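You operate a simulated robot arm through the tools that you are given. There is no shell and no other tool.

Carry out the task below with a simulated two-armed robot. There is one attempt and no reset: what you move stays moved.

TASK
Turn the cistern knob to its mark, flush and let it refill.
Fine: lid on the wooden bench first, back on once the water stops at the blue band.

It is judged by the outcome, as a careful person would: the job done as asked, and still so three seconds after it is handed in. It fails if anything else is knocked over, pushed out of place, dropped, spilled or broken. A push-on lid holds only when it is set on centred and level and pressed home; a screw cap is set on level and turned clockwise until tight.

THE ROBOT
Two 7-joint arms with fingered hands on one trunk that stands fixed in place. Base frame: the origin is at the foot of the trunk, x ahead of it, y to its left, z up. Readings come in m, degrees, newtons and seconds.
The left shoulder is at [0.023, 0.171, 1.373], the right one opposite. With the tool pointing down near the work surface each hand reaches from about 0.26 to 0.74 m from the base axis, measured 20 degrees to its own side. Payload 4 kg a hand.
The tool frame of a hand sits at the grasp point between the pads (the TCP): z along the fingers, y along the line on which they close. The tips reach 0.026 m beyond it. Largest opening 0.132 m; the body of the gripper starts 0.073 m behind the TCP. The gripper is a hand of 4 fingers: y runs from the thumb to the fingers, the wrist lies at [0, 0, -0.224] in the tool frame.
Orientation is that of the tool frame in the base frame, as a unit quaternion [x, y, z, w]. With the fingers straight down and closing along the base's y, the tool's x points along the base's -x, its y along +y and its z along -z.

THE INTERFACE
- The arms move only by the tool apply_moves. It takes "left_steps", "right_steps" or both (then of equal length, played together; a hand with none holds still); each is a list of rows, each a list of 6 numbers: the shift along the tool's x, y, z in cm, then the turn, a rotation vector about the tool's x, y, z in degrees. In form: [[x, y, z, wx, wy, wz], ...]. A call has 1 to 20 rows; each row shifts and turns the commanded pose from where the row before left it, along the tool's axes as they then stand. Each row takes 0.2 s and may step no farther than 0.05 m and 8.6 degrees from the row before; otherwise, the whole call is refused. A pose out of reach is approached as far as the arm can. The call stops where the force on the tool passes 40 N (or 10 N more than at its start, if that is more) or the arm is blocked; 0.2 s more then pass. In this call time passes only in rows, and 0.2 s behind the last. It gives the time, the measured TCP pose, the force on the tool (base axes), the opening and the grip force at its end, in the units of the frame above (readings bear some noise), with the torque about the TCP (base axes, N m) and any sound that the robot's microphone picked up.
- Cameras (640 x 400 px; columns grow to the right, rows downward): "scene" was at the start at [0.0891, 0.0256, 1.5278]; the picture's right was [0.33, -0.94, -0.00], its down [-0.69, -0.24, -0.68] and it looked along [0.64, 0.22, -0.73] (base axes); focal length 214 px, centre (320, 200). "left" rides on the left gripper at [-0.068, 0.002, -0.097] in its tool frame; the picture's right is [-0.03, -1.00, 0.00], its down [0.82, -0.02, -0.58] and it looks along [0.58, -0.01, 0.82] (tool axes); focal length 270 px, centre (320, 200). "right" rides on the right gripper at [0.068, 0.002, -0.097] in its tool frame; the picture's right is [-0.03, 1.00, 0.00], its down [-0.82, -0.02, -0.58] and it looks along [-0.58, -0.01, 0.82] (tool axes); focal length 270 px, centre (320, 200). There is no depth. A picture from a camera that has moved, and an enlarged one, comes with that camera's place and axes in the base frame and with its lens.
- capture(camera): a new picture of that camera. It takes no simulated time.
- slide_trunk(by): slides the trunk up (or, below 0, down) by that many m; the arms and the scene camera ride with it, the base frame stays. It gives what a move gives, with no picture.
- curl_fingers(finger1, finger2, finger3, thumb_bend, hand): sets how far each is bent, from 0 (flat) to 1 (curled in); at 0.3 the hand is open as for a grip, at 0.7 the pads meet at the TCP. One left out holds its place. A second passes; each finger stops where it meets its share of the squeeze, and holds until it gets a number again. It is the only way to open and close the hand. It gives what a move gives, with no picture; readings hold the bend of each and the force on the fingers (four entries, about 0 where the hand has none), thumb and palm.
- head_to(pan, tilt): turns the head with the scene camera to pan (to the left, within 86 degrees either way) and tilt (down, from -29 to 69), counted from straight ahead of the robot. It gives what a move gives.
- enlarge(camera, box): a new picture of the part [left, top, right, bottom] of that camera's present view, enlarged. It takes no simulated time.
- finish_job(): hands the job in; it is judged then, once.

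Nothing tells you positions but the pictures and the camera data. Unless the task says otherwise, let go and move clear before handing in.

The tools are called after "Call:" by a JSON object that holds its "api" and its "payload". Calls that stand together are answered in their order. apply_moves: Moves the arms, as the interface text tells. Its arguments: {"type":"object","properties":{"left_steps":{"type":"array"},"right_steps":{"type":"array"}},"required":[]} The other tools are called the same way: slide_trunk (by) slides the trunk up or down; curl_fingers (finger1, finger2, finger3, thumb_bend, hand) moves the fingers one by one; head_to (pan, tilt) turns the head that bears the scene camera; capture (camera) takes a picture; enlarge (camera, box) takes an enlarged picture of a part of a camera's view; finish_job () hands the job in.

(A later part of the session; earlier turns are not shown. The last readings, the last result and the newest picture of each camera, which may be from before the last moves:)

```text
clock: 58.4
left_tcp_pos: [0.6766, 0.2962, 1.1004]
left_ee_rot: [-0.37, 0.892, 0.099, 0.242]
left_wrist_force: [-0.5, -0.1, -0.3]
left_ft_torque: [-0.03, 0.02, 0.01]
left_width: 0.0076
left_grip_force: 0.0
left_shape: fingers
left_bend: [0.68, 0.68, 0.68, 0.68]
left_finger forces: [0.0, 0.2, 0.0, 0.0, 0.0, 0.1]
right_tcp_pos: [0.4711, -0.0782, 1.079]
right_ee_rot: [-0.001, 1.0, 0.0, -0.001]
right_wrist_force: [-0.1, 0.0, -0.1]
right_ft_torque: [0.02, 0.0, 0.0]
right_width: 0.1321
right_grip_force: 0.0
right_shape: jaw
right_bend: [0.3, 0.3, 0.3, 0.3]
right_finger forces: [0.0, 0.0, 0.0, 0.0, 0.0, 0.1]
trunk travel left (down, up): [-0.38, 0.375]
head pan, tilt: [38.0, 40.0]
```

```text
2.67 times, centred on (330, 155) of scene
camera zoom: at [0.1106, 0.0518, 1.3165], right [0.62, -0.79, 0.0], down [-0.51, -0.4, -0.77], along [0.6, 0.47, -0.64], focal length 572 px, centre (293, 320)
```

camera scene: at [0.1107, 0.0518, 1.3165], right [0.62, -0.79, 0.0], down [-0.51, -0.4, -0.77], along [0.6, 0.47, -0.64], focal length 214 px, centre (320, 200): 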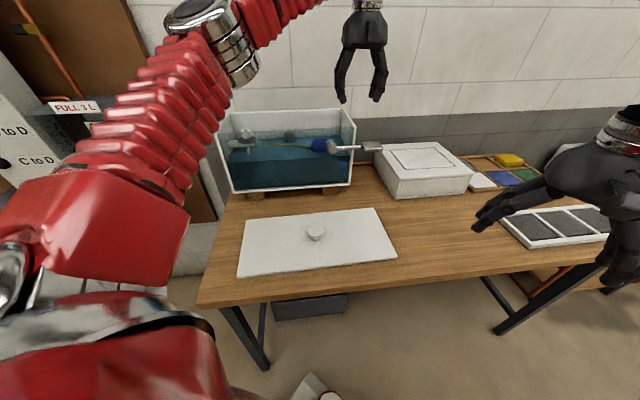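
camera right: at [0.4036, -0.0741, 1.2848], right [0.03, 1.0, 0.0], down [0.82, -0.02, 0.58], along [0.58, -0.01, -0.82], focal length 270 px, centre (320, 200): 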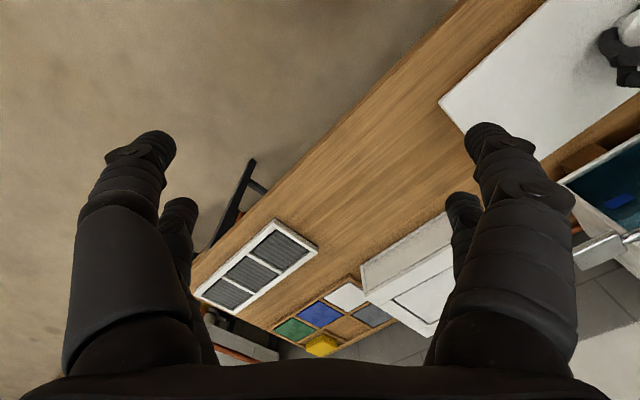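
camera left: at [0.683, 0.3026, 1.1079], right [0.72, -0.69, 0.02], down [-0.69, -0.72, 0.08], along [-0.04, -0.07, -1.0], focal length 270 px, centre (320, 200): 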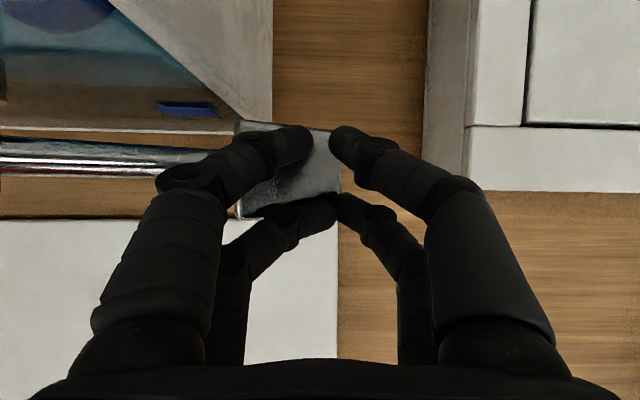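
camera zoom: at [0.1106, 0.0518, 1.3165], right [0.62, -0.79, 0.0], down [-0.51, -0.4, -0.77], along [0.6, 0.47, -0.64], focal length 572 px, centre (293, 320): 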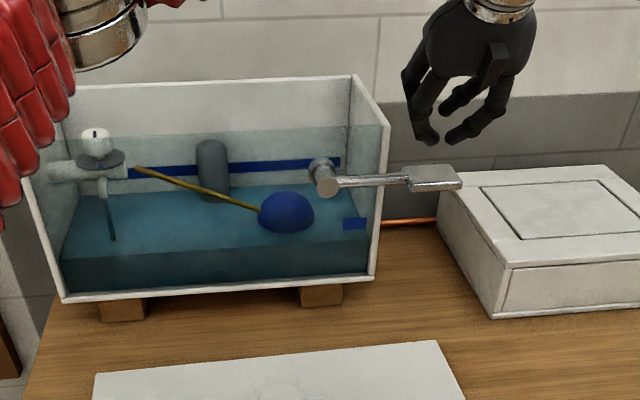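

The flush worked and the lever sprang back; the tank is now refilling through the spout. Meanwhile I'll bring the left hand back over the lid on the bench and untilt it.

Call:
{"api": "apply_moves", "payload": {"left_steps": [[-1.5, 0, -2.6, 0, 0, 0], [2.06, 3.12, -1.19, 0, 0, 0], [2.06, 3.12, -1.19, 0, 0, 0], [2.06, 3.12, -1.19, 0, 0, 0], [2.06, 3.12, -1.19, 0, 0, 0], [2.06, 3.12, -1.19, 0, 0, 0], [2.06, 3.12, -1.19, 0, 0, 0], [0, 0, 0, 0, 7.5, 0], [0, 0, 0, 0, 7.5, 0], [0, 0, 0, 0, 7.5, 0], [0, 0, 0, 0, 7.5, 0]]}}

Call:
{"api": "capture", "payload": {"camera": "scene"}}

Call:
{"api": "capture", "payload": {"camera": "left"}}

```text
clock: 60.8
left_tcp_pos: [0.4433, 0.3259, 1.1185]
left_ee_rot: [-0.383, 0.924, 0.0, 0.003]
left_wrist_force: [-0.7, 0.8, -0.3]
left_ft_torque: [-0.01, -0.02, 0.03]
left_width: 0.0074
left_grip_force: 0.2
left_shape: fingers
left_bend: [0.68, 0.68, 0.68, 0.68]
left_finger forces: [0.1, 0.0, 0.0, 0.0, 0.0, 0.1]
left hand out of reach, approached as far as the arm can: row 1
right_tcp_pos: [0.4714, -0.0771, 1.0798]
right_ee_rot: [-0.001, 1.0, -0.001, -0.001]
right_wrist_force: [0.9, 0.1, 0.4]
right_ft_torque: [0.01, 0.02, 0.02]
right_width: 0.132
right_grip_force: 0.1
right_shape: jaw
right_bend: [0.3, 0.3, 0.3, 0.3]
right_finger forces: [0.1, 0.0, 0.0, 0.0, 0.0, 0.0]
trunk travel left (down, up): [-0.38, 0.375]
head pan, tilt: [38.0, 40.0]
```

```text
taken
camera scene: at [0.1105, 0.052, 1.3165], right [0.62, -0.79, 0.0], down [-0.51, -0.4, -0.77], along [0.6, 0.47, -0.64], focal length 214 px, centre (320, 200)
```

scene: 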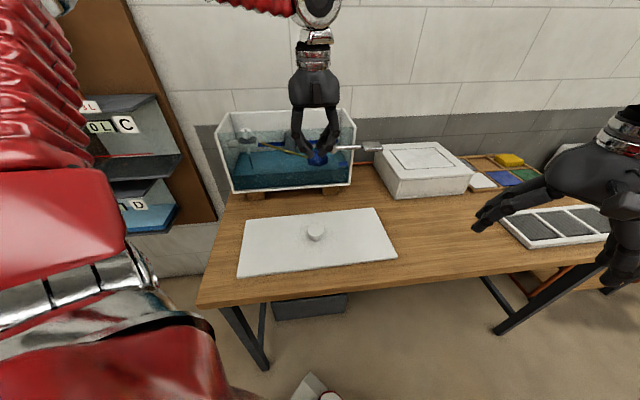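

```text
taken
camera left: at [0.4899, 0.3767, 1.2144], right [0.72, -0.69, 0.0], down [-0.57, -0.59, 0.57], along [-0.39, -0.42, -0.82], focal length 270 px, centre (320, 200)
```

left: 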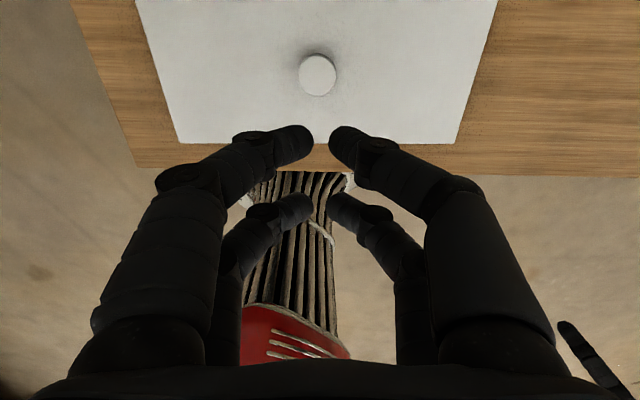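

The lid's knob is below the hand. I'll open the fingers, raise the hand out of the camera's way, and watch the refill.

Call:
{"api": "curl_fingers", "payload": {"hand": "left", "finger1": 0.3, "finger2": 0.3, "finger3": 0.3, "thumb_bend": 0.3}}

Call:
{"api": "apply_moves", "payload": {"left_steps": [[0, 0, -4, 0, 0, 0], [0, 0, -4, 0, 0, 0], [0, 0, -4, 0, 0, 0], [0, 0, 0, 0, 0, 0], [0, 0, 0, 0, 0, 0], [0, 0, 0, 0, 0, 0], [0, 0, 0, 0, 0, 0], [0, 0, 0, 0, 0, 0], [0, 0, 0, 0, 0, 0], [0, 0, 0, 0, 0, 0], [0, 0, 0, 0, 0, 0], [0, 0, 0, 0, 0, 0], [0, 0, 0, 0, 0, 0], [0, 0, 0, 0, 0, 0], [0, 0, 0, 0, 0, 0], [0, 0, 0, 0, 0, 0], [0, 0, 0, 0, 0, 0], [0, 0, 0, 0, 0, 0], [0, 0, 0, 0, 0, 0], [0, 0, 0, 0, 0, 0]]}}

Call:
{"api": "enlarge", "payload": {"camera": "scene", "box": [210, 100, 370, 200]}}

```text
clock: 61.8
left_tcp_pos: [0.4429, 0.3258, 1.1175]
left_ee_rot: [-0.383, 0.924, 0.0, 0.003]
left_wrist_force: [0.5, 0.1, -0.2]
left_ft_torque: [0.02, 0.01, 0.02]
left_width: 0.1324
left_grip_force: 0.0
left_shape: fingers
left_bend: [0.3, 0.3, 0.3, 0.3]
left_finger forces: [0.0, 0.0, 0.0, 0.1, 0.0, 0.0]
right_tcp_pos: [0.4703, -0.077, 1.08]
right_ee_rot: [0.0, 1.0, 0.0, -0.001]
right_wrist_force: [0.6, -0.1, 0.3]
right_ft_torque: [-0.04, 0.0, 0.01]
right_width: 0.1319
right_grip_force: 0.0
right_shape: jaw
right_bend: [0.3, 0.3, 0.3, 0.3]
right_finger forces: [0.1, 0.0, 0.0, 0.0, 0.0, 0.0]
trunk travel left (down, up): [-0.38, 0.375]
head pan, tilt: [38.0, 40.0]
```

```text
clock: 66.0
left_tcp_pos: [0.4435, 0.3258, 1.2389]
left_ee_rot: [-0.383, 0.924, 0.0, 0.004]
left_wrist_force: [0.4, 0.3, -0.2]
left_ft_torque: [-0.01, -0.02, 0.03]
left_width: 0.1325
left_grip_force: 0.1
left_shape: fingers
left_bend: [0.3, 0.3, 0.3, 0.3]
left_finger forces: [0.0, 0.0, 0.0, 0.0, 0.0, 0.0]
right_tcp_pos: [0.4713, -0.0763, 1.0793]
right_ee_rot: [0.0, 1.0, 0.0, 0.001]
right_wrist_force: [0.1, 0.5, 0.5]
right_ft_torque: [0.0, 0.02, 0.0]
right_width: 0.132
right_grip_force: 0.0
right_shape: jaw
right_bend: [0.3, 0.3, 0.3, 0.3]
right_finger forces: [0.1, 0.0, 0.0, 0.0, 0.1, 0.1]
trunk travel left (down, up): [-0.38, 0.375]
head pan, tilt: [38.0, 40.0]
```

```text
4.00 times, centred on (290, 150) of scene
camera zoom: at [0.1103, 0.0518, 1.3165], right [0.62, -0.79, 0.0], down [-0.51, -0.4, -0.77], along [0.6, 0.47, -0.64], focal length 858 px, centre (440, 400)
```

zoom: 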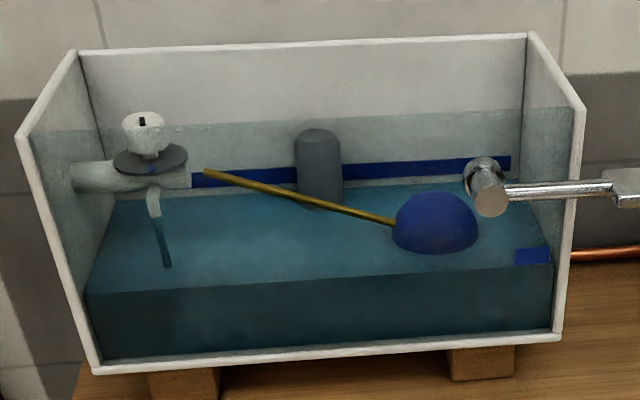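

The water is rising toward the band. Waiting a few more seconds.

Call:
{"api": "apply_moves", "payload": {"left_steps": [[0, 0, 0, 0, 0, 0], [0, 0, 0, 0, 0, 0], [0, 0, 0, 0, 0, 0], [0, 0, 0, 0, 0, 0], [0, 0, 0, 0, 0, 0], [0, 0, 0, 0, 0, 0], [0, 0, 0, 0, 0, 0], [0, 0, 0, 0, 0, 0], [0, 0, 0, 0, 0, 0], [0, 0, 0, 0, 0, 0], [0, 0, 0, 0, 0, 0], [0, 0, 0, 0, 0, 0], [0, 0, 0, 0, 0, 0], [0, 0, 0, 0, 0, 0], [0, 0, 0, 0, 0, 0], [0, 0, 0, 0, 0, 0], [0, 0, 0, 0, 0, 0], [0, 0, 0, 0, 0, 0], [0, 0, 0, 0, 0, 0], [0, 0, 0, 0, 0, 0]]}}

Call:
{"api": "enlarge", "payload": {"camera": "scene", "box": [210, 100, 370, 200]}}

```text
clock: 70.2
left_tcp_pos: [0.4413, 0.3255, 1.2395]
left_ee_rot: [-0.383, 0.924, 0.0, 0.004]
left_wrist_force: [0.9, -0.9, -0.3]
left_ft_torque: [-0.02, 0.0, -0.01]
left_width: 0.1325
left_grip_force: 0.0
left_shape: fingers
left_bend: [0.3, 0.3, 0.3, 0.3]
left_finger forces: [0.1, 0.1, 0.0, 0.0, 0.0, 0.1]
right_tcp_pos: [0.4701, -0.0775, 1.0799]
right_ee_rot: [0.0, 1.0, 0.0, -0.001]
right_wrist_force: [-0.4, -0.7, -0.6]
right_ft_torque: [-0.02, 0.01, -0.01]
right_width: 0.1318
right_grip_force: 0.1
right_shape: jaw
right_bend: [0.3, 0.3, 0.3, 0.3]
right_finger forces: [0.1, 0.0, 0.0, 0.0, 0.1, 0.0]
trunk travel left (down, up): [-0.38, 0.375]
head pan, tilt: [38.0, 40.0]
```

```text
4.00 times, centred on (290, 150) of scene
camera zoom: at [0.1103, 0.0518, 1.3165], right [0.62, -0.79, 0.0], down [-0.51, -0.4, -0.77], along [0.6, 0.47, -0.64], focal length 858 px, centre (440, 400)
```

zoom: 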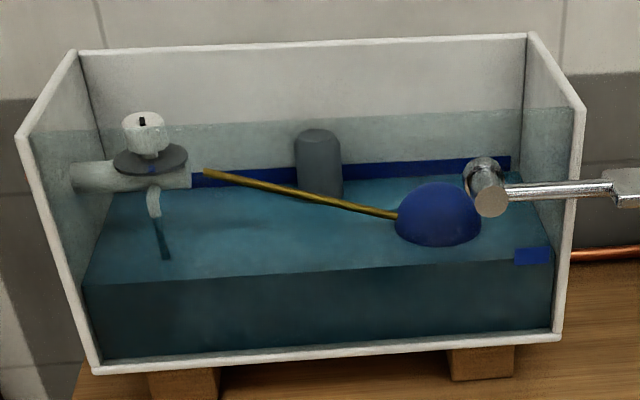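

Still filling, now at the lower part of the band. Waiting on.

Call:
{"api": "apply_moves", "payload": {"left_steps": [[0, 0, 0, 0, 0, 0], [0, 0, 0, 0, 0, 0], [0, 0, 0, 0, 0, 0], [0, 0, 0, 0, 0, 0], [0, 0, 0, 0, 0, 0], [0, 0, 0, 0, 0, 0], [0, 0, 0, 0, 0, 0], [0, 0, 0, 0, 0, 0], [0, 0, 0, 0, 0, 0], [0, 0, 0, 0, 0, 0], [0, 0, 0, 0, 0, 0], [0, 0, 0, 0, 0, 0], [0, 0, 0, 0, 0, 0], [0, 0, 0, 0, 0, 0], [0, 0, 0, 0, 0, 0], [0, 0, 0, 0, 0, 0], [0, 0, 0, 0, 0, 0], [0, 0, 0, 0, 0, 0], [0, 0, 0, 0, 0, 0], [0, 0, 0, 0, 0, 0]]}}

Call:
{"api": "enlarge", "payload": {"camera": "scene", "box": [210, 100, 370, 200]}}

Call:
{"api": "enlarge", "payload": {"camera": "scene", "box": [310, 130, 374, 170]}}

```text
clock: 74.4
left_tcp_pos: [0.4424, 0.3253, 1.2393]
left_ee_rot: [-0.382, 0.924, -0.001, 0.004]
left_wrist_force: [0.1, -0.4, -0.3]
left_ft_torque: [-0.01, 0.0, 0.0]
left_width: 0.1329
left_grip_force: 0.0
left_shape: fingers
left_bend: [0.3, 0.3, 0.3, 0.3]
left_finger forces: [0.1, 0.0, 0.0, 0.0, 0.0, 0.1]
right_tcp_pos: [0.4706, -0.0764, 1.0802]
right_ee_rot: [0.0, 1.0, 0.0, -0.001]
right_wrist_force: [0.4, 0.3, 0.1]
right_ft_torque: [-0.01, 0.01, -0.01]
right_width: 0.1319
right_grip_force: 0.1
right_shape: jaw
right_bend: [0.3, 0.3, 0.3, 0.3]
right_finger forces: [0.0, 0.0, 0.0, 0.1, 0.0, 0.0]
trunk travel left (down, up): [-0.38, 0.375]
head pan, tilt: [38.0, 40.0]
```

```text
4.00 times, centred on (290, 150) of scene
camera zoom: at [0.1103, 0.0518, 1.3165], right [0.62, -0.79, 0.0], down [-0.51, -0.4, -0.77], along [0.6, 0.47, -0.64], focal length 858 px, centre (440, 400)
```

zoom: 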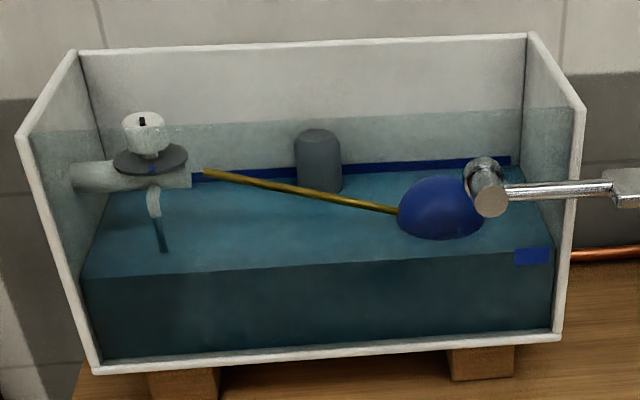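

```text
10.00 times, centred on (342, 150) of scene
camera zoom: at [0.1103, 0.0518, 1.3165], right [0.62, -0.79, 0.0], down [-0.51, -0.4, -0.77], along [0.6, 0.47, -0.64], focal length 2145 px, centre (100, 700)
```

zoom: 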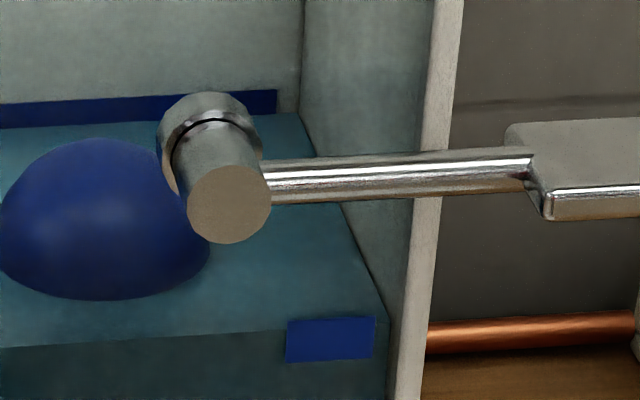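

The water is now within the band's height and still trickling. Waiting to see it stop.

Call:
{"api": "apply_moves", "payload": {"left_steps": [[0, 0, 0, 0, 0, 0], [0, 0, 0, 0, 0, 0], [0, 0, 0, 0, 0, 0], [0, 0, 0, 0, 0, 0], [0, 0, 0, 0, 0, 0], [0, 0, 0, 0, 0, 0], [0, 0, 0, 0, 0, 0], [0, 0, 0, 0, 0, 0], [0, 0, 0, 0, 0, 0], [0, 0, 0, 0, 0, 0], [0, 0, 0, 0, 0, 0], [0, 0, 0, 0, 0, 0], [0, 0, 0, 0, 0, 0], [0, 0, 0, 0, 0, 0], [0, 0, 0, 0, 0, 0], [0, 0, 0, 0, 0, 0], [0, 0, 0, 0, 0, 0], [0, 0, 0, 0, 0, 0], [0, 0, 0, 0, 0, 0], [0, 0, 0, 0, 0, 0]]}}

Call:
{"api": "enlarge", "payload": {"camera": "scene", "box": [210, 100, 370, 200]}}

Call:
{"api": "enlarge", "payload": {"camera": "scene", "box": [310, 130, 374, 170]}}

```text
clock: 78.6
left_tcp_pos: [0.4417, 0.3259, 1.2393]
left_ee_rot: [-0.382, 0.924, -0.001, 0.004]
left_wrist_force: [0.4, 1.0, 0.5]
left_ft_torque: [-0.01, -0.01, 0.02]
left_width: 0.1326
left_grip_force: 0.1
left_shape: fingers
left_bend: [0.3, 0.3, 0.3, 0.3]
left_finger forces: [0.0, 0.0, 0.1, 0.0, 0.1, 0.1]
right_tcp_pos: [0.471, -0.0774, 1.0798]
right_ee_rot: [0.0, 1.0, 0.001, -0.001]
right_wrist_force: [0.5, 0.8, 0.1]
right_ft_torque: [0.0, -0.01, 0.0]
right_width: 0.132
right_grip_force: 0.0
right_shape: jaw
right_bend: [0.3, 0.3, 0.3, 0.3]
right_finger forces: [0.1, 0.1, 0.0, 0.0, 0.0, 0.0]
trunk travel left (down, up): [-0.38, 0.375]
head pan, tilt: [38.0, 40.0]
```

```text
4.00 times, centred on (290, 150) of scene
camera zoom: at [0.1103, 0.0518, 1.3165], right [0.62, -0.79, 0.0], down [-0.51, -0.4, -0.77], along [0.6, 0.47, -0.64], focal length 858 px, centre (440, 400)
```

zoom: 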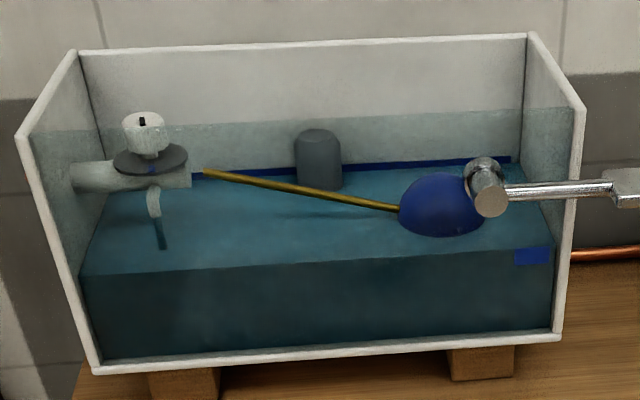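

```text
10.00 times, centred on (342, 150) of scene
camera zoom: at [0.1103, 0.0518, 1.3165], right [0.62, -0.79, 0.0], down [-0.51, -0.4, -0.77], along [0.6, 0.47, -0.64], focal length 2145 px, centre (100, 700)
```

zoom: 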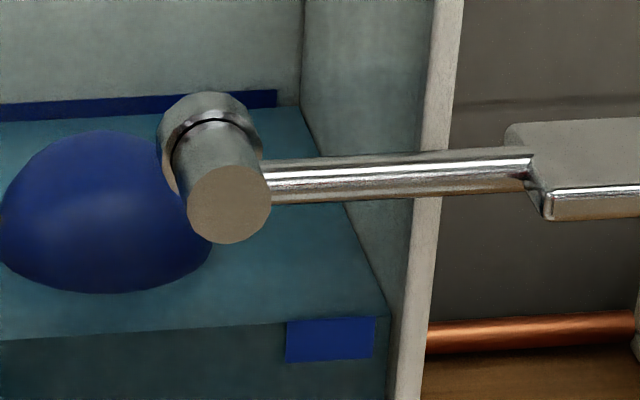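

The water sits around the middle of the band on the back wall, with the inflow slowing. Waiting a bit more to be sure it stops.

Call:
{"api": "apply_moves", "payload": {"left_steps": [[0, 0, 0, 0, 0, 0], [0, 0, 0, 0, 0, 0], [0, 0, 0, 0, 0, 0], [0, 0, 0, 0, 0, 0], [0, 0, 0, 0, 0, 0], [0, 0, 0, 0, 0, 0], [0, 0, 0, 0, 0, 0], [0, 0, 0, 0, 0, 0], [0, 0, 0, 0, 0, 0], [0, 0, 0, 0, 0, 0], [0, 0, 0, 0, 0, 0], [0, 0, 0, 0, 0, 0], [0, 0, 0, 0, 0, 0], [0, 0, 0, 0, 0, 0], [0, 0, 0, 0, 0, 0], [0, 0, 0, 0, 0, 0], [0, 0, 0, 0, 0, 0], [0, 0, 0, 0, 0, 0], [0, 0, 0, 0, 0, 0], [0, 0, 0, 0, 0, 0]]}}

Call:
{"api": "enlarge", "payload": {"camera": "scene", "box": [210, 100, 370, 200]}}

Call:
{"api": "enlarge", "payload": {"camera": "scene", "box": [310, 130, 374, 170]}}

Call:
{"api": "enlarge", "payload": {"camera": "scene", "box": [220, 120, 284, 160]}}

```text
clock: 82.8
left_tcp_pos: [0.443, 0.3261, 1.2403]
left_ee_rot: [-0.382, 0.924, -0.001, 0.004]
left_wrist_force: [-0.3, 1.3, -0.6]
left_ft_torque: [-0.04, -0.01, 0.03]
left_width: 0.1324
left_grip_force: 0.0
left_shape: fingers
left_bend: [0.3, 0.3, 0.3, 0.3]
left_finger forces: [0.0, 0.0, 0.0, 0.1, 0.0, 0.0]
right_tcp_pos: [0.4704, -0.0774, 1.0804]
right_ee_rot: [0.0, 1.0, -0.001, 0.0]
right_wrist_force: [-0.7, 0.4, -0.8]
right_ft_torque: [0.0, 0.03, 0.0]
right_width: 0.132
right_grip_force: 0.1
right_shape: jaw
right_bend: [0.3, 0.3, 0.3, 0.3]
right_finger forces: [0.0, 0.1, 0.0, 0.0, 0.0, 0.0]
trunk travel left (down, up): [-0.38, 0.375]
head pan, tilt: [38.0, 40.0]
```

```text
4.00 times, centred on (290, 150) of scene
camera zoom: at [0.1103, 0.0518, 1.3165], right [0.62, -0.79, 0.0], down [-0.51, -0.4, -0.77], along [0.6, 0.47, -0.64], focal length 858 px, centre (440, 400)
```

zoom: 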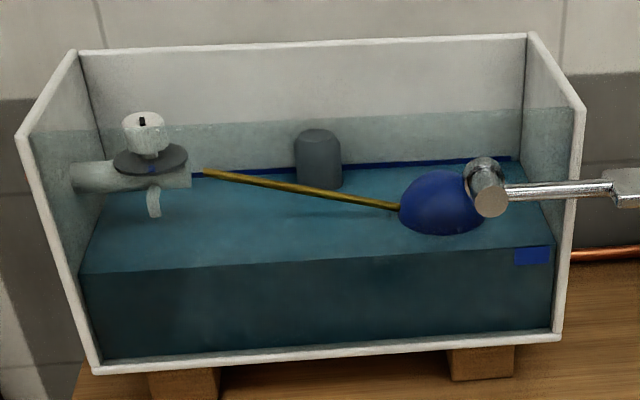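

```text
10.00 times, centred on (342, 150) of scene
camera zoom: at [0.1103, 0.0518, 1.3165], right [0.62, -0.79, 0.0], down [-0.51, -0.4, -0.77], along [0.6, 0.47, -0.64], focal length 2145 px, centre (100, 700)
```

zoom: 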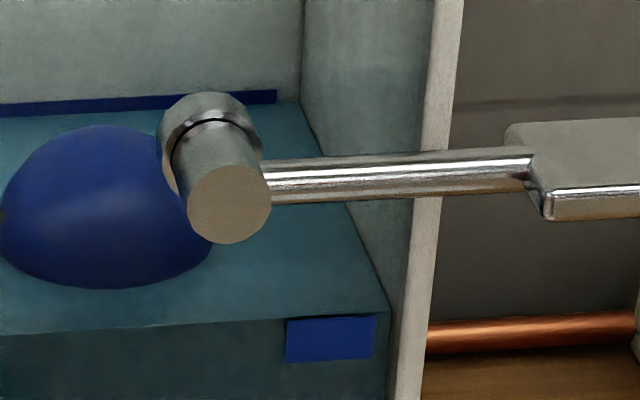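

```text
10.00 times, centred on (252, 140) of scene
camera zoom: at [0.1103, 0.0518, 1.3165], right [0.62, -0.79, 0.0], down [-0.51, -0.4, -0.77], along [0.6, 0.47, -0.64], focal length 2145 px, centre (1000, 800)
```

zoom: 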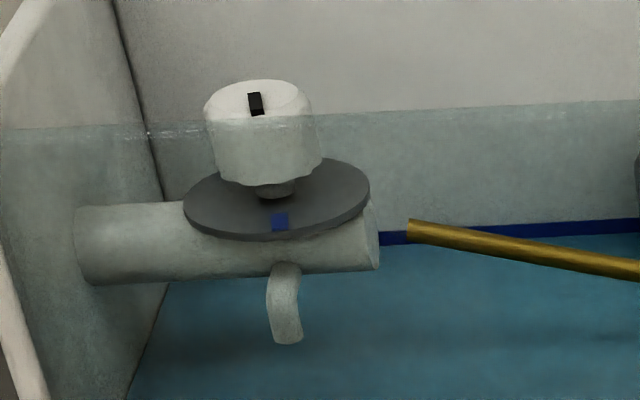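

The flow has stopped: no water leaves the spout, the level sits within the blue band, and the pointer faces the mark. Now I'll fetch the lid, coming down over its knob with the fingers open.

Call:
{"api": "apply_moves", "payload": {"left_steps": [[-0.4, -0.1, 3.5, 0, 0, 0], [0, 0, 4, 0, 0, 0], [0, 0, 4, 0, 0, 0], [0, 0, 4, 0, 0, 0], [0, 0, 4, 0, 0, 0], [0, 0, 4, 0, 0, 0], [0, 0, 4, 0, 0, 0], [0, 0, 3.5, 0, 0, 0], [0, 0, 3, 0, 0, 0]]}}

Call:
{"api": "capture", "payload": {"camera": "left"}}

Call:
{"api": "enlarge", "payload": {"camera": "scene", "box": [210, 100, 370, 200]}}

```text
clock: 84.8
left_tcp_pos: [0.4516, 0.3272, 0.8969]
left_ee_rot: [-0.383, 0.924, 0.0, 0.003]
left_wrist_force: [-0.7, 0.9, 0.2]
left_ft_torque: [0.03, 0.03, -0.02]
left_width: 0.1325
left_grip_force: 0.0
left_shape: fingers
left_bend: [0.3, 0.3, 0.3, 0.3]
left_finger forces: [0.1, 0.0, 0.1, 0.0, 0.0, 0.0]
right_tcp_pos: [0.4705, -0.0761, 1.0781]
right_ee_rot: [-0.001, 1.0, 0.0, -0.001]
right_wrist_force: [0.2, 0.2, -0.3]
right_ft_torque: [-0.02, 0.0, 0.0]
right_width: 0.1321
right_grip_force: 0.2
right_shape: jaw
right_bend: [0.3, 0.3, 0.3, 0.3]
right_finger forces: [0.1, 0.1, 0.1, 0.1, 0.0, 0.0]
trunk travel left (down, up): [-0.38, 0.375]
head pan, tilt: [38.0, 40.0]
```

```text
taken
camera left: at [0.4971, 0.3776, 0.9931], right [0.72, -0.69, 0.0], down [-0.57, -0.59, 0.57], along [-0.39, -0.42, -0.82], focal length 270 px, centre (320, 200)
```

left: 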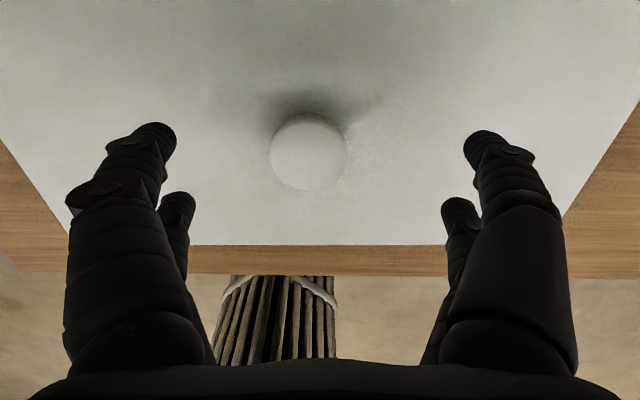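

```text
4.00 times, centred on (290, 150) of scene
camera zoom: at [0.111, 0.0518, 1.3165], right [0.62, -0.79, 0.0], down [-0.51, -0.4, -0.77], along [0.6, 0.47, -0.64], focal length 858 px, centre (440, 400)
```

zoom: 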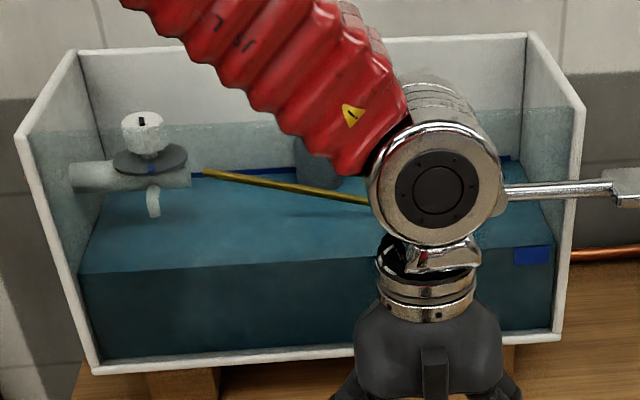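

The hand is a few millimetres off the lid knob's centre; I'll correct and descend to grip height.

Call:
{"api": "apply_moves", "payload": {"left_steps": [[0.45, 0.35, 1.5, 0, 0, 0], [0, 0, 1.6, 0, 0, 0], [0, 0, 1.5, 0, 0, 0]]}}

Call:
{"api": "capture", "payload": {"camera": "left"}}

```text
clock: 85.6
left_tcp_pos: [0.444, 0.3268, 0.8519]
left_ee_rot: [-0.383, 0.924, 0.0, 0.003]
left_wrist_force: [0.5, -0.3, 0.3]
left_ft_torque: [0.02, 0.0, -0.01]
left_width: 0.1328
left_grip_force: 0.1
left_shape: fingers
left_bend: [0.3, 0.3, 0.3, 0.3]
left_finger forces: [0.0, 0.0, 0.1, 0.0, 0.0, 0.0]
right_tcp_pos: [0.4704, -0.0767, 1.0801]
right_ee_rot: [0.0, 1.0, 0.001, -0.001]
right_wrist_force: [0.9, -0.1, 0.1]
right_ft_torque: [0.0, 0.04, -0.02]
right_width: 0.132
right_grip_force: 0.1
right_shape: jaw
right_bend: [0.3, 0.3, 0.3, 0.3]
right_finger forces: [0.0, 0.0, 0.1, 0.0, 0.0, 0.0]
trunk travel left (down, up): [-0.38, 0.375]
head pan, tilt: [38.0, 40.0]
```

```text
taken
camera left: at [0.491, 0.3778, 0.9478], right [0.72, -0.69, 0.0], down [-0.57, -0.59, 0.57], along [-0.39, -0.42, -0.82], focal length 270 px, centre (320, 200)
```

left: 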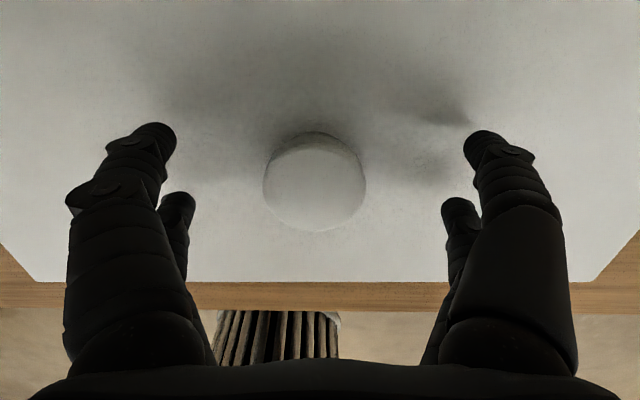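

Centred again (knob at image column 314). Closing in stages as before.

Call:
{"api": "curl_fingers", "payload": {"hand": "left", "finger1": 0.52, "finger2": 0.52, "finger3": 0.52, "thumb_bend": 0.52}}

Call:
{"api": "apply_moves", "payload": {"left_steps": [[0, 0, 0.4, 0, 0, 0]]}}

Call:
{"api": "curl_fingers", "payload": {"hand": "left", "finger1": 0.61, "finger2": 0.61, "finger3": 0.61, "thumb_bend": 0.61}}

Call:
{"api": "capture", "payload": {"camera": "left"}}

```text
clock: 86.6
left_tcp_pos: [0.4432, 0.3279, 0.8516]
left_ee_rot: [-0.383, 0.924, 0.0, 0.003]
left_wrist_force: [0.7, 0.4, 0.1]
left_ft_torque: [0.0, -0.02, 0.01]
left_width: 0.0595
left_grip_force: 0.0
left_shape: fingers
left_bend: [0.52, 0.52, 0.52, 0.52]
left_finger forces: [0.1, 0.1, 0.0, 0.1, 0.0, 0.0]
right_tcp_pos: [0.4703, -0.0778, 1.0795]
right_ee_rot: [0.0, 1.0, 0.0, -0.001]
right_wrist_force: [0.1, -0.3, 0.3]
right_ft_torque: [-0.03, -0.01, -0.01]
right_width: 0.1317
right_grip_force: 0.2
right_shape: jaw
right_bend: [0.3, 0.3, 0.3, 0.3]
right_finger forces: [0.0, 0.0, 0.0, 0.1, 0.1, 0.1]
trunk travel left (down, up): [-0.38, 0.375]
head pan, tilt: [38.0, 40.0]
```

```text
clock: 87.0
left_tcp_pos: [0.4439, 0.3282, 0.8484]
left_ee_rot: [-0.383, 0.924, -0.001, 0.004]
left_wrist_force: [0.3, 0.2, -0.2]
left_ft_torque: [0.01, 0.02, -0.02]
left_width: 0.0598
left_grip_force: 0.0
left_shape: fingers
left_bend: [0.52, 0.52, 0.52, 0.52]
left_finger forces: [0.0, 0.0, 0.0, 0.0, 0.1, 0.0]
right_tcp_pos: [0.4721, -0.0779, 1.0785]
right_ee_rot: [0.0, 1.0, 0.0, -0.001]
right_wrist_force: [0.1, -0.4, -0.1]
right_ft_torque: [0.03, -0.03, 0.01]
right_width: 0.1319
right_grip_force: 0.1
right_shape: jaw
right_bend: [0.3, 0.3, 0.3, 0.3]
right_finger forces: [0.0, 0.0, 0.0, 0.0, 0.0, 0.0]
trunk travel left (down, up): [-0.38, 0.375]
head pan, tilt: [38.0, 40.0]
```

```text
clock: 88.0
left_tcp_pos: [0.443, 0.3275, 0.8485]
left_ee_rot: [-0.382, 0.924, 0.0, 0.004]
left_wrist_force: [-0.9, 0.3, 0.5]
left_ft_torque: [0.04, 0.01, -0.01]
left_width: 0.0306
left_grip_force: 1.3
left_shape: fingers
left_bend: [0.6, 0.59, 0.6, 0.61]
left_finger forces: [0.6, 1.9, 1.1, 0.1, 0.0, 0.0]
right_tcp_pos: [0.4702, -0.0761, 1.0789]
right_ee_rot: [0.0, 1.0, 0.0, -0.002]
right_wrist_force: [0.1, 0.2, -0.5]
right_ft_torque: [-0.02, 0.01, 0.0]
right_width: 0.132
right_grip_force: 0.0
right_shape: jaw
right_bend: [0.3, 0.3, 0.3, 0.3]
right_finger forces: [0.0, 0.1, 0.0, 0.0, 0.0, 0.0]
trunk travel left (down, up): [-0.38, 0.375]
head pan, tilt: [38.0, 40.0]
```

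```text
taken
camera left: at [0.49, 0.378, 0.9444], right [0.72, -0.69, 0.0], down [-0.57, -0.59, 0.57], along [-0.39, -0.42, -0.82], focal length 270 px, centre (320, 200)
```

left: 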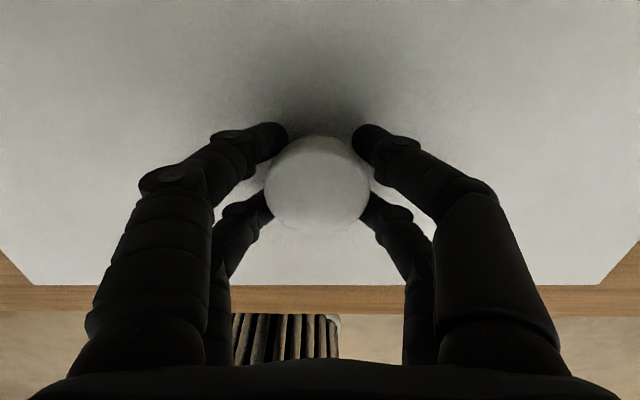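

Contact is starting evenly. Closing to a firm hold, then lifting a little to check.

Call:
{"api": "curl_fingers", "payload": {"hand": "left", "finger1": 0.8, "finger2": 0.8, "finger3": 0.8, "thumb_bend": 0.8}}

Call:
{"api": "apply_moves", "payload": {"left_steps": [[0, 0, -0.5, 0, 0, 0], [0, 0, -1, 0, 0, 0], [0, 0, -1.5, 0, 0, 0], [0, 0, -2, 0, 0, 0]]}}

Call:
{"api": "capture", "payload": {"camera": "left"}}

Call:
{"api": "capture", "payload": {"camera": "scene"}}

```text
clock: 89.0
left_tcp_pos: [0.4432, 0.3288, 0.849]
left_ee_rot: [-0.382, 0.924, 0.0, 0.004]
left_wrist_force: [0.4, -0.1, -2.7]
left_ft_torque: [0.04, 0.19, 0.0]
left_width: 0.0165
left_grip_force: 22.1
left_shape: fingers
left_bend: [0.64, 0.6, 0.67, 0.71]
left_finger forces: [10.9, 13.7, 6.6, 0.0, 13.3, 0.1]
right_tcp_pos: [0.4714, -0.0782, 1.079]
right_ee_rot: [0.001, 1.0, 0.0, 0.0]
right_wrist_force: [-0.5, -0.2, 0.9]
right_ft_torque: [-0.02, -0.05, -0.01]
right_width: 0.1319
right_grip_force: 0.1
right_shape: jaw
right_bend: [0.3, 0.3, 0.3, 0.3]
right_finger forces: [0.2, 0.0, 0.0, 0.1, 0.1, 0.1]
trunk travel left (down, up): [-0.38, 0.375]
head pan, tilt: [38.0, 40.0]
```

```text
clock: 90.0
left_tcp_pos: [0.4425, 0.3277, 0.897]
left_ee_rot: [-0.382, 0.924, 0.0, 0.004]
left_wrist_force: [0.5, -1.2, -4.4]
left_ft_torque: [-0.03, -0.01, 0.02]
left_width: 0.0149
left_grip_force: 21.1
left_shape: fingers
left_bend: [0.65, 0.59, 0.69, 0.73]
left_finger forces: [12.4, 11.4, 4.9, 0.0, 12.9, 0.1]
right_tcp_pos: [0.4713, -0.0766, 1.0791]
right_ee_rot: [-0.001, 1.0, -0.001, 0.0]
right_wrist_force: [0.6, 0.4, 0.1]
right_ft_torque: [-0.01, -0.01, -0.02]
right_width: 0.1317
right_grip_force: 0.1
right_shape: jaw
right_bend: [0.3, 0.3, 0.3, 0.3]
right_finger forces: [0.1, 0.0, 0.0, 0.0, 0.0, 0.0]
trunk travel left (down, up): [-0.38, 0.375]
head pan, tilt: [38.0, 40.0]
```

```text
taken
camera left: at [0.4891, 0.3777, 0.9936], right [0.73, -0.69, 0.0], down [-0.57, -0.59, 0.57], along [-0.39, -0.42, -0.82], focal length 270 px, centre (320, 200)
```

left: 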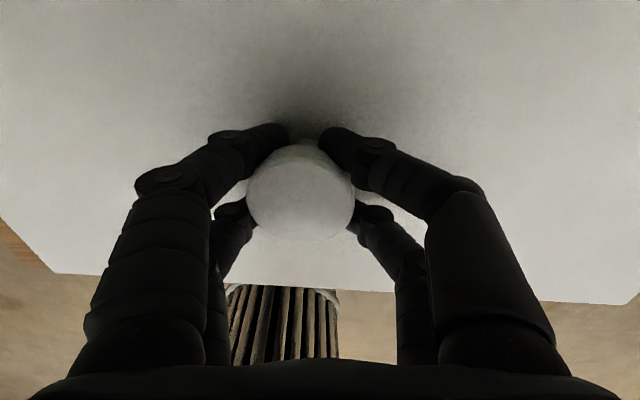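

```text
taken
camera scene: at [0.1103, 0.0519, 1.3165], right [0.62, -0.79, 0.0], down [-0.51, -0.4, -0.77], along [0.6, 0.47, -0.64], focal length 214 px, centre (320, 200)
```

scene: 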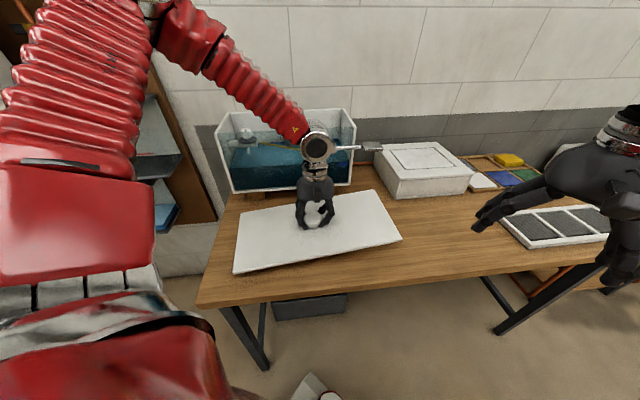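

The lid is held but hangs tilted by roughly 5° (its right end high). I'll roll the hand about the tool's x to level the lid, then measure again.

Call:
{"api": "apply_moves", "payload": {"left_steps": [[0, 0, -2, -2.5, 0, 0], [0, 0, -2, -2.5, 0, 0]]}}

Call:
{"api": "capture", "payload": {"camera": "left"}}

Call:
{"api": "enlarge", "payload": {"camera": "scene", "box": [210, 150, 418, 280]}}

```text
clock: 90.6
left_tcp_pos: [0.4456, 0.3269, 0.9379]
left_ee_rot: [-0.382, 0.923, 0.04, -0.013]
left_wrist_force: [0.2, -0.7, -3.7]
left_ft_torque: [-0.03, -0.02, -0.01]
left_width: 0.0147
left_grip_force: 21.1
left_shape: fingers
left_bend: [0.65, 0.59, 0.7, 0.73]
left_finger forces: [12.5, 11.5, 5.0, 0.0, 12.9, 0.1]
right_tcp_pos: [0.4696, -0.0776, 1.079]
right_ee_rot: [0.0, 1.0, 0.001, -0.001]
right_wrist_force: [0.1, 0.7, 0.2]
right_ft_torque: [0.0, -0.02, 0.0]
right_width: 0.1319
right_grip_force: 0.1
right_shape: jaw
right_bend: [0.3, 0.3, 0.3, 0.3]
right_finger forces: [0.1, 0.0, 0.0, 0.1, 0.0, 0.1]
trunk travel left (down, up): [-0.38, 0.375]
head pan, tilt: [38.0, 40.0]
```

```text
taken
camera left: at [0.4972, 0.3702, 1.0331], right [0.72, -0.69, -0.08], down [-0.53, -0.63, 0.57], along [-0.44, -0.37, -0.82], focal length 270 px, centre (320, 200)
```

left: 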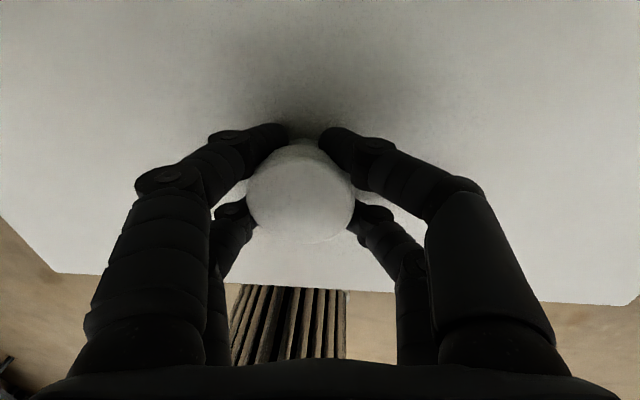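

```text
3.08 times, centred on (314, 215) of scene
camera zoom: at [0.1108, 0.0517, 1.3165], right [0.62, -0.79, 0.0], down [-0.51, -0.4, -0.77], along [0.6, 0.47, -0.64], focal length 660 px, centre (338, 154)
```

zoom: 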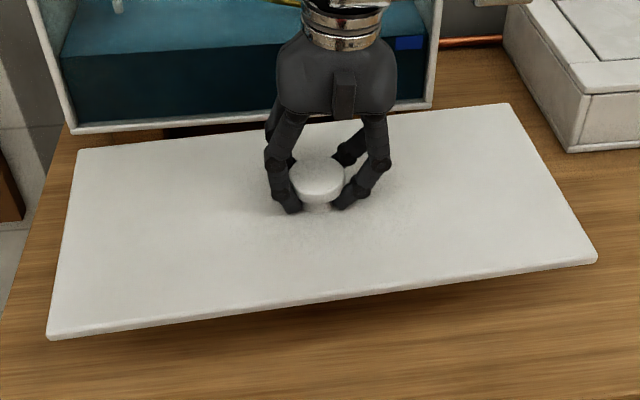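

The lid is tilted in the grip because the knob sits off-centre between the digits (thumb side pushed too far). Rather than compensate, I'll set the lid back on the bench and regrip it more symmetrically.

Call:
{"api": "apply_moves", "payload": {"left_steps": [[0, 0, 2, 2.5, 0, 0], [0, 0, 2, 2.5, 0, 0], [0, 0, 2, 0, 0, 0], [0, 0, 1.5, 0, 0, 0], [0, 0, 0.6, 0, 0, 0], [0, 0, 0.5, 0, 0, 0]]}}

```text
clock: 92.0
left_tcp_pos: [0.4412, 0.3301, 0.8514]
left_ee_rot: [-0.384, 0.923, -0.001, 0.003]
left_wrist_force: [1.1, 0.5, -0.9]
left_ft_torque: [0.17, 0.66, 0.06]
left_width: 0.0151
left_grip_force: 26.6
left_shape: fingers
left_bend: [0.65, 0.62, 0.68, 0.72]
left_finger forces: [8.0, 21.9, 7.7, 0.0, 16.0, 0.0]
right_tcp_pos: [0.4707, -0.0782, 1.0793]
right_ee_rot: [0.0, 1.0, 0.001, -0.001]
right_wrist_force: [-0.4, 0.3, -0.2]
right_ft_torque: [0.03, -0.02, 0.01]
right_width: 0.1318
right_grip_force: 0.1
right_shape: jaw
right_bend: [0.3, 0.3, 0.3, 0.3]
right_finger forces: [0.1, 0.0, 0.1, 0.1, 0.0, 0.1]
trunk travel left (down, up): [-0.38, 0.375]
head pan, tilt: [38.0, 40.0]
```

Touching at the left end. A little lower, then loosen.

Call:
{"api": "apply_moves", "payload": {"left_steps": [[0, 0, 0.4, 0, 0, 0], [0, 0, 0.2, 0, 0, 0]]}}

Call:
{"api": "curl_fingers", "payload": {"hand": "left", "finger1": 0.58, "finger2": 0.58, "finger3": 0.58, "thumb_bend": 0.58}}

Call:
{"api": "capture", "payload": {"camera": "left"}}

```text
clock: 92.6
left_tcp_pos: [0.4409, 0.3313, 0.8446]
left_ee_rot: [-0.383, 0.924, -0.001, 0.004]
left_wrist_force: [0.2, -0.3, 0.2]
left_ft_torque: [0.25, 0.88, -0.04]
left_width: 0.015
left_grip_force: 30.0
left_shape: fingers
left_bend: [0.65, 0.64, 0.67, 0.71]
left_finger forces: [7.5, 27.3, 9.3, 0.0, 16.5, 0.1]
right_tcp_pos: [0.4703, -0.0771, 1.0796]
right_ee_rot: [0.0, 1.0, -0.001, 0.0]
right_wrist_force: [0.1, -0.4, 0.6]
right_ft_torque: [-0.02, 0.0, -0.03]
right_width: 0.132
right_grip_force: 0.0
right_shape: jaw
right_bend: [0.3, 0.3, 0.3, 0.3]
right_finger forces: [0.0, 0.1, 0.1, 0.0, 0.0, 0.0]
trunk travel left (down, up): [-0.38, 0.375]
head pan, tilt: [38.0, 40.0]
```

```text
clock: 93.6
left_tcp_pos: [0.4415, 0.3308, 0.8448]
left_ee_rot: [-0.383, 0.924, 0.0, 0.004]
left_wrist_force: [-0.8, -0.3, -0.8]
left_ft_torque: [0.01, -0.01, -0.01]
left_width: 0.0419
left_grip_force: 0.2
left_shape: fingers
left_bend: [0.57, 0.56, 0.57, 0.57]
left_finger forces: [0.1, 0.8, 0.0, 0.0, 0.0, 0.0]
right_tcp_pos: [0.4711, -0.0766, 1.08]
right_ee_rot: [-0.001, 1.0, 0.0, -0.001]
right_wrist_force: [-0.1, -0.3, 0.1]
right_ft_torque: [0.05, 0.02, -0.01]
right_width: 0.1321
right_grip_force: 0.0
right_shape: jaw
right_bend: [0.3, 0.3, 0.3, 0.3]
right_finger forces: [0.0, 0.0, 0.0, 0.0, 0.1, 0.1]
trunk travel left (down, up): [-0.38, 0.375]
head pan, tilt: [38.0, 40.0]
```

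```text
taken
camera left: at [0.488, 0.3806, 0.9416], right [0.72, -0.69, 0.0], down [-0.57, -0.59, 0.57], along [-0.39, -0.42, -0.82], focal length 270 px, centre (320, 200)
```

left: 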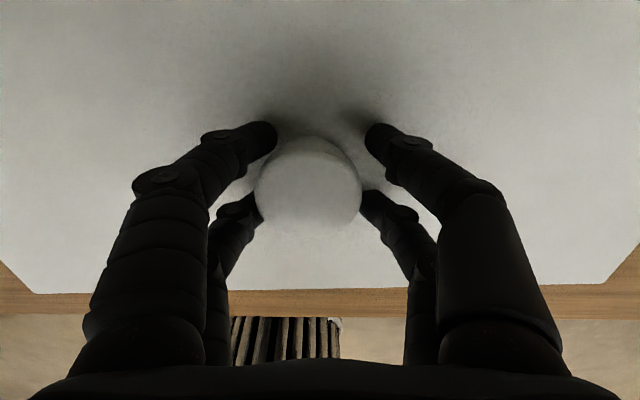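

The lid is flat on the bench again. I'll shift to centre the knob and identify which digits are on which side by moving finger 3 alone.

Call:
{"api": "apply_moves", "payload": {"left_steps": [[0, 0.45, -0.35, 0, 0, 0]]}}

Call:
{"api": "curl_fingers", "payload": {"hand": "left", "finger3": 0.45}}

Call:
{"api": "capture", "payload": {"camera": "left"}}

```text
clock: 94.0
left_tcp_pos: [0.439, 0.3354, 0.8496]
left_ee_rot: [-0.383, 0.924, 0.0, 0.004]
left_wrist_force: [0.5, 0.8, 0.0]
left_ft_torque: [0.01, 0.0, 0.03]
left_width: 0.0421
left_grip_force: 0.0
left_shape: fingers
left_bend: [0.57, 0.57, 0.57, 0.57]
left_finger forces: [0.1, 0.1, 0.0, 0.1, 0.0, 0.0]
right_tcp_pos: [0.4707, -0.0773, 1.0806]
right_ee_rot: [0.0, 1.0, 0.0, 0.0]
right_wrist_force: [0.5, 0.0, 0.7]
right_ft_torque: [-0.03, 0.0, 0.01]
right_width: 0.1321
right_grip_force: 0.1
right_shape: jaw
right_bend: [0.3, 0.3, 0.3, 0.3]
right_finger forces: [0.0, 0.0, 0.0, 0.1, 0.1, 0.1]
trunk travel left (down, up): [-0.38, 0.375]
head pan, tilt: [38.0, 40.0]
```

```text
clock: 95.0
left_tcp_pos: [0.4396, 0.3342, 0.8495]
left_ee_rot: [-0.383, 0.924, -0.001, 0.005]
left_wrist_force: [-0.7, 0.3, -0.3]
left_ft_torque: [-0.02, 0.02, 0.05]
left_width: 0.042
left_grip_force: 0.0
left_shape: fingers
left_bend: [0.57, 0.57, 0.45, 0.57]
left_finger forces: [0.1, 0.0, 0.0, 0.1, 0.1, 0.1]
right_tcp_pos: [0.4703, -0.0757, 1.0796]
right_ee_rot: [0.0, 1.0, 0.0, 0.0]
right_wrist_force: [0.2, -1.3, 0.5]
right_ft_torque: [-0.02, -0.01, -0.02]
right_width: 0.132
right_grip_force: 0.0
right_shape: jaw
right_bend: [0.3, 0.3, 0.3, 0.3]
right_finger forces: [0.0, 0.0, 0.0, 0.0, 0.1, 0.1]
trunk travel left (down, up): [-0.38, 0.375]
head pan, tilt: [38.0, 40.0]
```

```text
taken
camera left: at [0.4853, 0.3846, 0.9457], right [0.72, -0.69, 0.0], down [-0.57, -0.59, 0.57], along [-0.39, -0.42, -0.82], focal length 270 px, centre (320, 200)
```

left: 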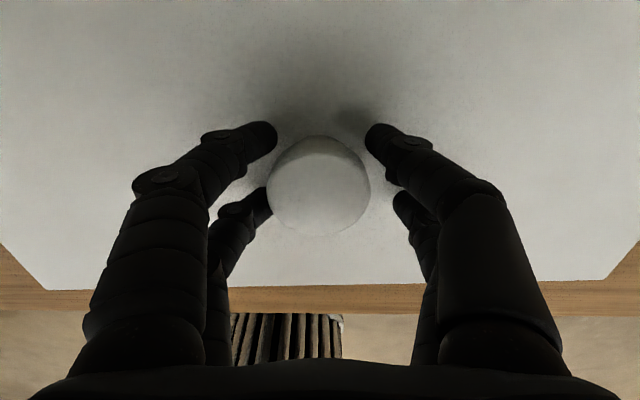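

Finger 3 is the right-hand lower digit, so fingers 1 and 2 oppose thumb and finger 3. The knob is centred now; I'll close all to moderate, equal bends and check balance.

Call:
{"api": "curl_fingers", "payload": {"hand": "left", "finger1": 0.64, "finger2": 0.64, "finger3": 0.64, "thumb_bend": 0.64}}

Call:
{"api": "curl_fingers", "payload": {"hand": "left", "finger1": 0.68, "finger2": 0.68, "finger3": 0.68, "thumb_bend": 0.68}}

Call:
{"api": "capture", "payload": {"camera": "left"}}

```text
clock: 96.0
left_tcp_pos: [0.4388, 0.3341, 0.8498]
left_ee_rot: [-0.382, 0.924, 0.0, 0.004]
left_wrist_force: [0.1, -0.5, -0.2]
left_ft_torque: [0.03, -0.07, 0.01]
left_width: 0.025
left_grip_force: 5.6
left_shape: fingers
left_bend: [0.62, 0.59, 0.58, 0.63]
left_finger forces: [1.4, 4.2, 4.1, 0.0, 2.1, 0.0]
right_tcp_pos: [0.47, -0.0768, 1.0792]
right_ee_rot: [0.0, 1.0, 0.0, -0.001]
right_wrist_force: [-0.1, 0.2, 0.1]
right_ft_torque: [0.0, 0.02, 0.0]
right_width: 0.1321
right_grip_force: 0.0
right_shape: jaw
right_bend: [0.3, 0.3, 0.3, 0.3]
right_finger forces: [0.0, 0.0, 0.1, 0.1, 0.0, 0.0]
trunk travel left (down, up): [-0.38, 0.375]
head pan, tilt: [38.0, 40.0]
```

```text
clock: 97.0
left_tcp_pos: [0.4397, 0.3351, 0.849]
left_ee_rot: [-0.383, 0.924, 0.0, 0.004]
left_wrist_force: [0.9, -0.3, 0.6]
left_ft_torque: [0.04, 0.0, 0.02]
left_width: 0.0228
left_grip_force: 10.5
left_shape: fingers
left_bend: [0.63, 0.6, 0.6, 0.65]
left_finger forces: [3.6, 6.5, 6.2, 0.0, 4.7, 0.0]
right_tcp_pos: [0.4705, -0.0773, 1.0799]
right_ee_rot: [0.0, 1.0, 0.0, -0.001]
right_wrist_force: [0.8, -0.3, -0.2]
right_ft_torque: [-0.01, 0.01, 0.0]
right_width: 0.1318
right_grip_force: 0.1
right_shape: jaw
right_bend: [0.3, 0.3, 0.3, 0.3]
right_finger forces: [0.1, 0.0, 0.0, 0.0, 0.1, 0.0]
trunk travel left (down, up): [-0.38, 0.375]
head pan, tilt: [38.0, 40.0]
```

```text
taken
camera left: at [0.4855, 0.3847, 0.9456], right [0.72, -0.69, 0.0], down [-0.57, -0.59, 0.57], along [-0.39, -0.42, -0.82], focal length 270 px, centre (320, 200)
```

left: 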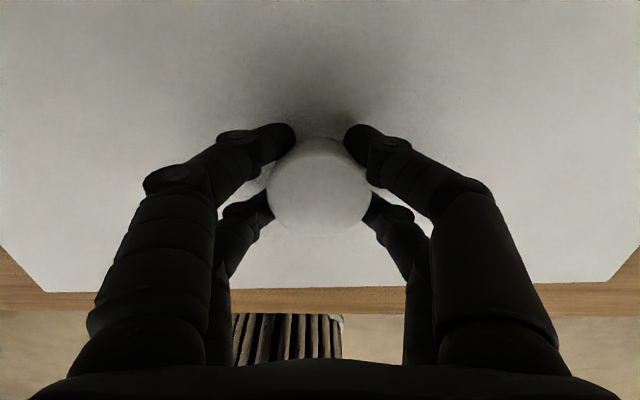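

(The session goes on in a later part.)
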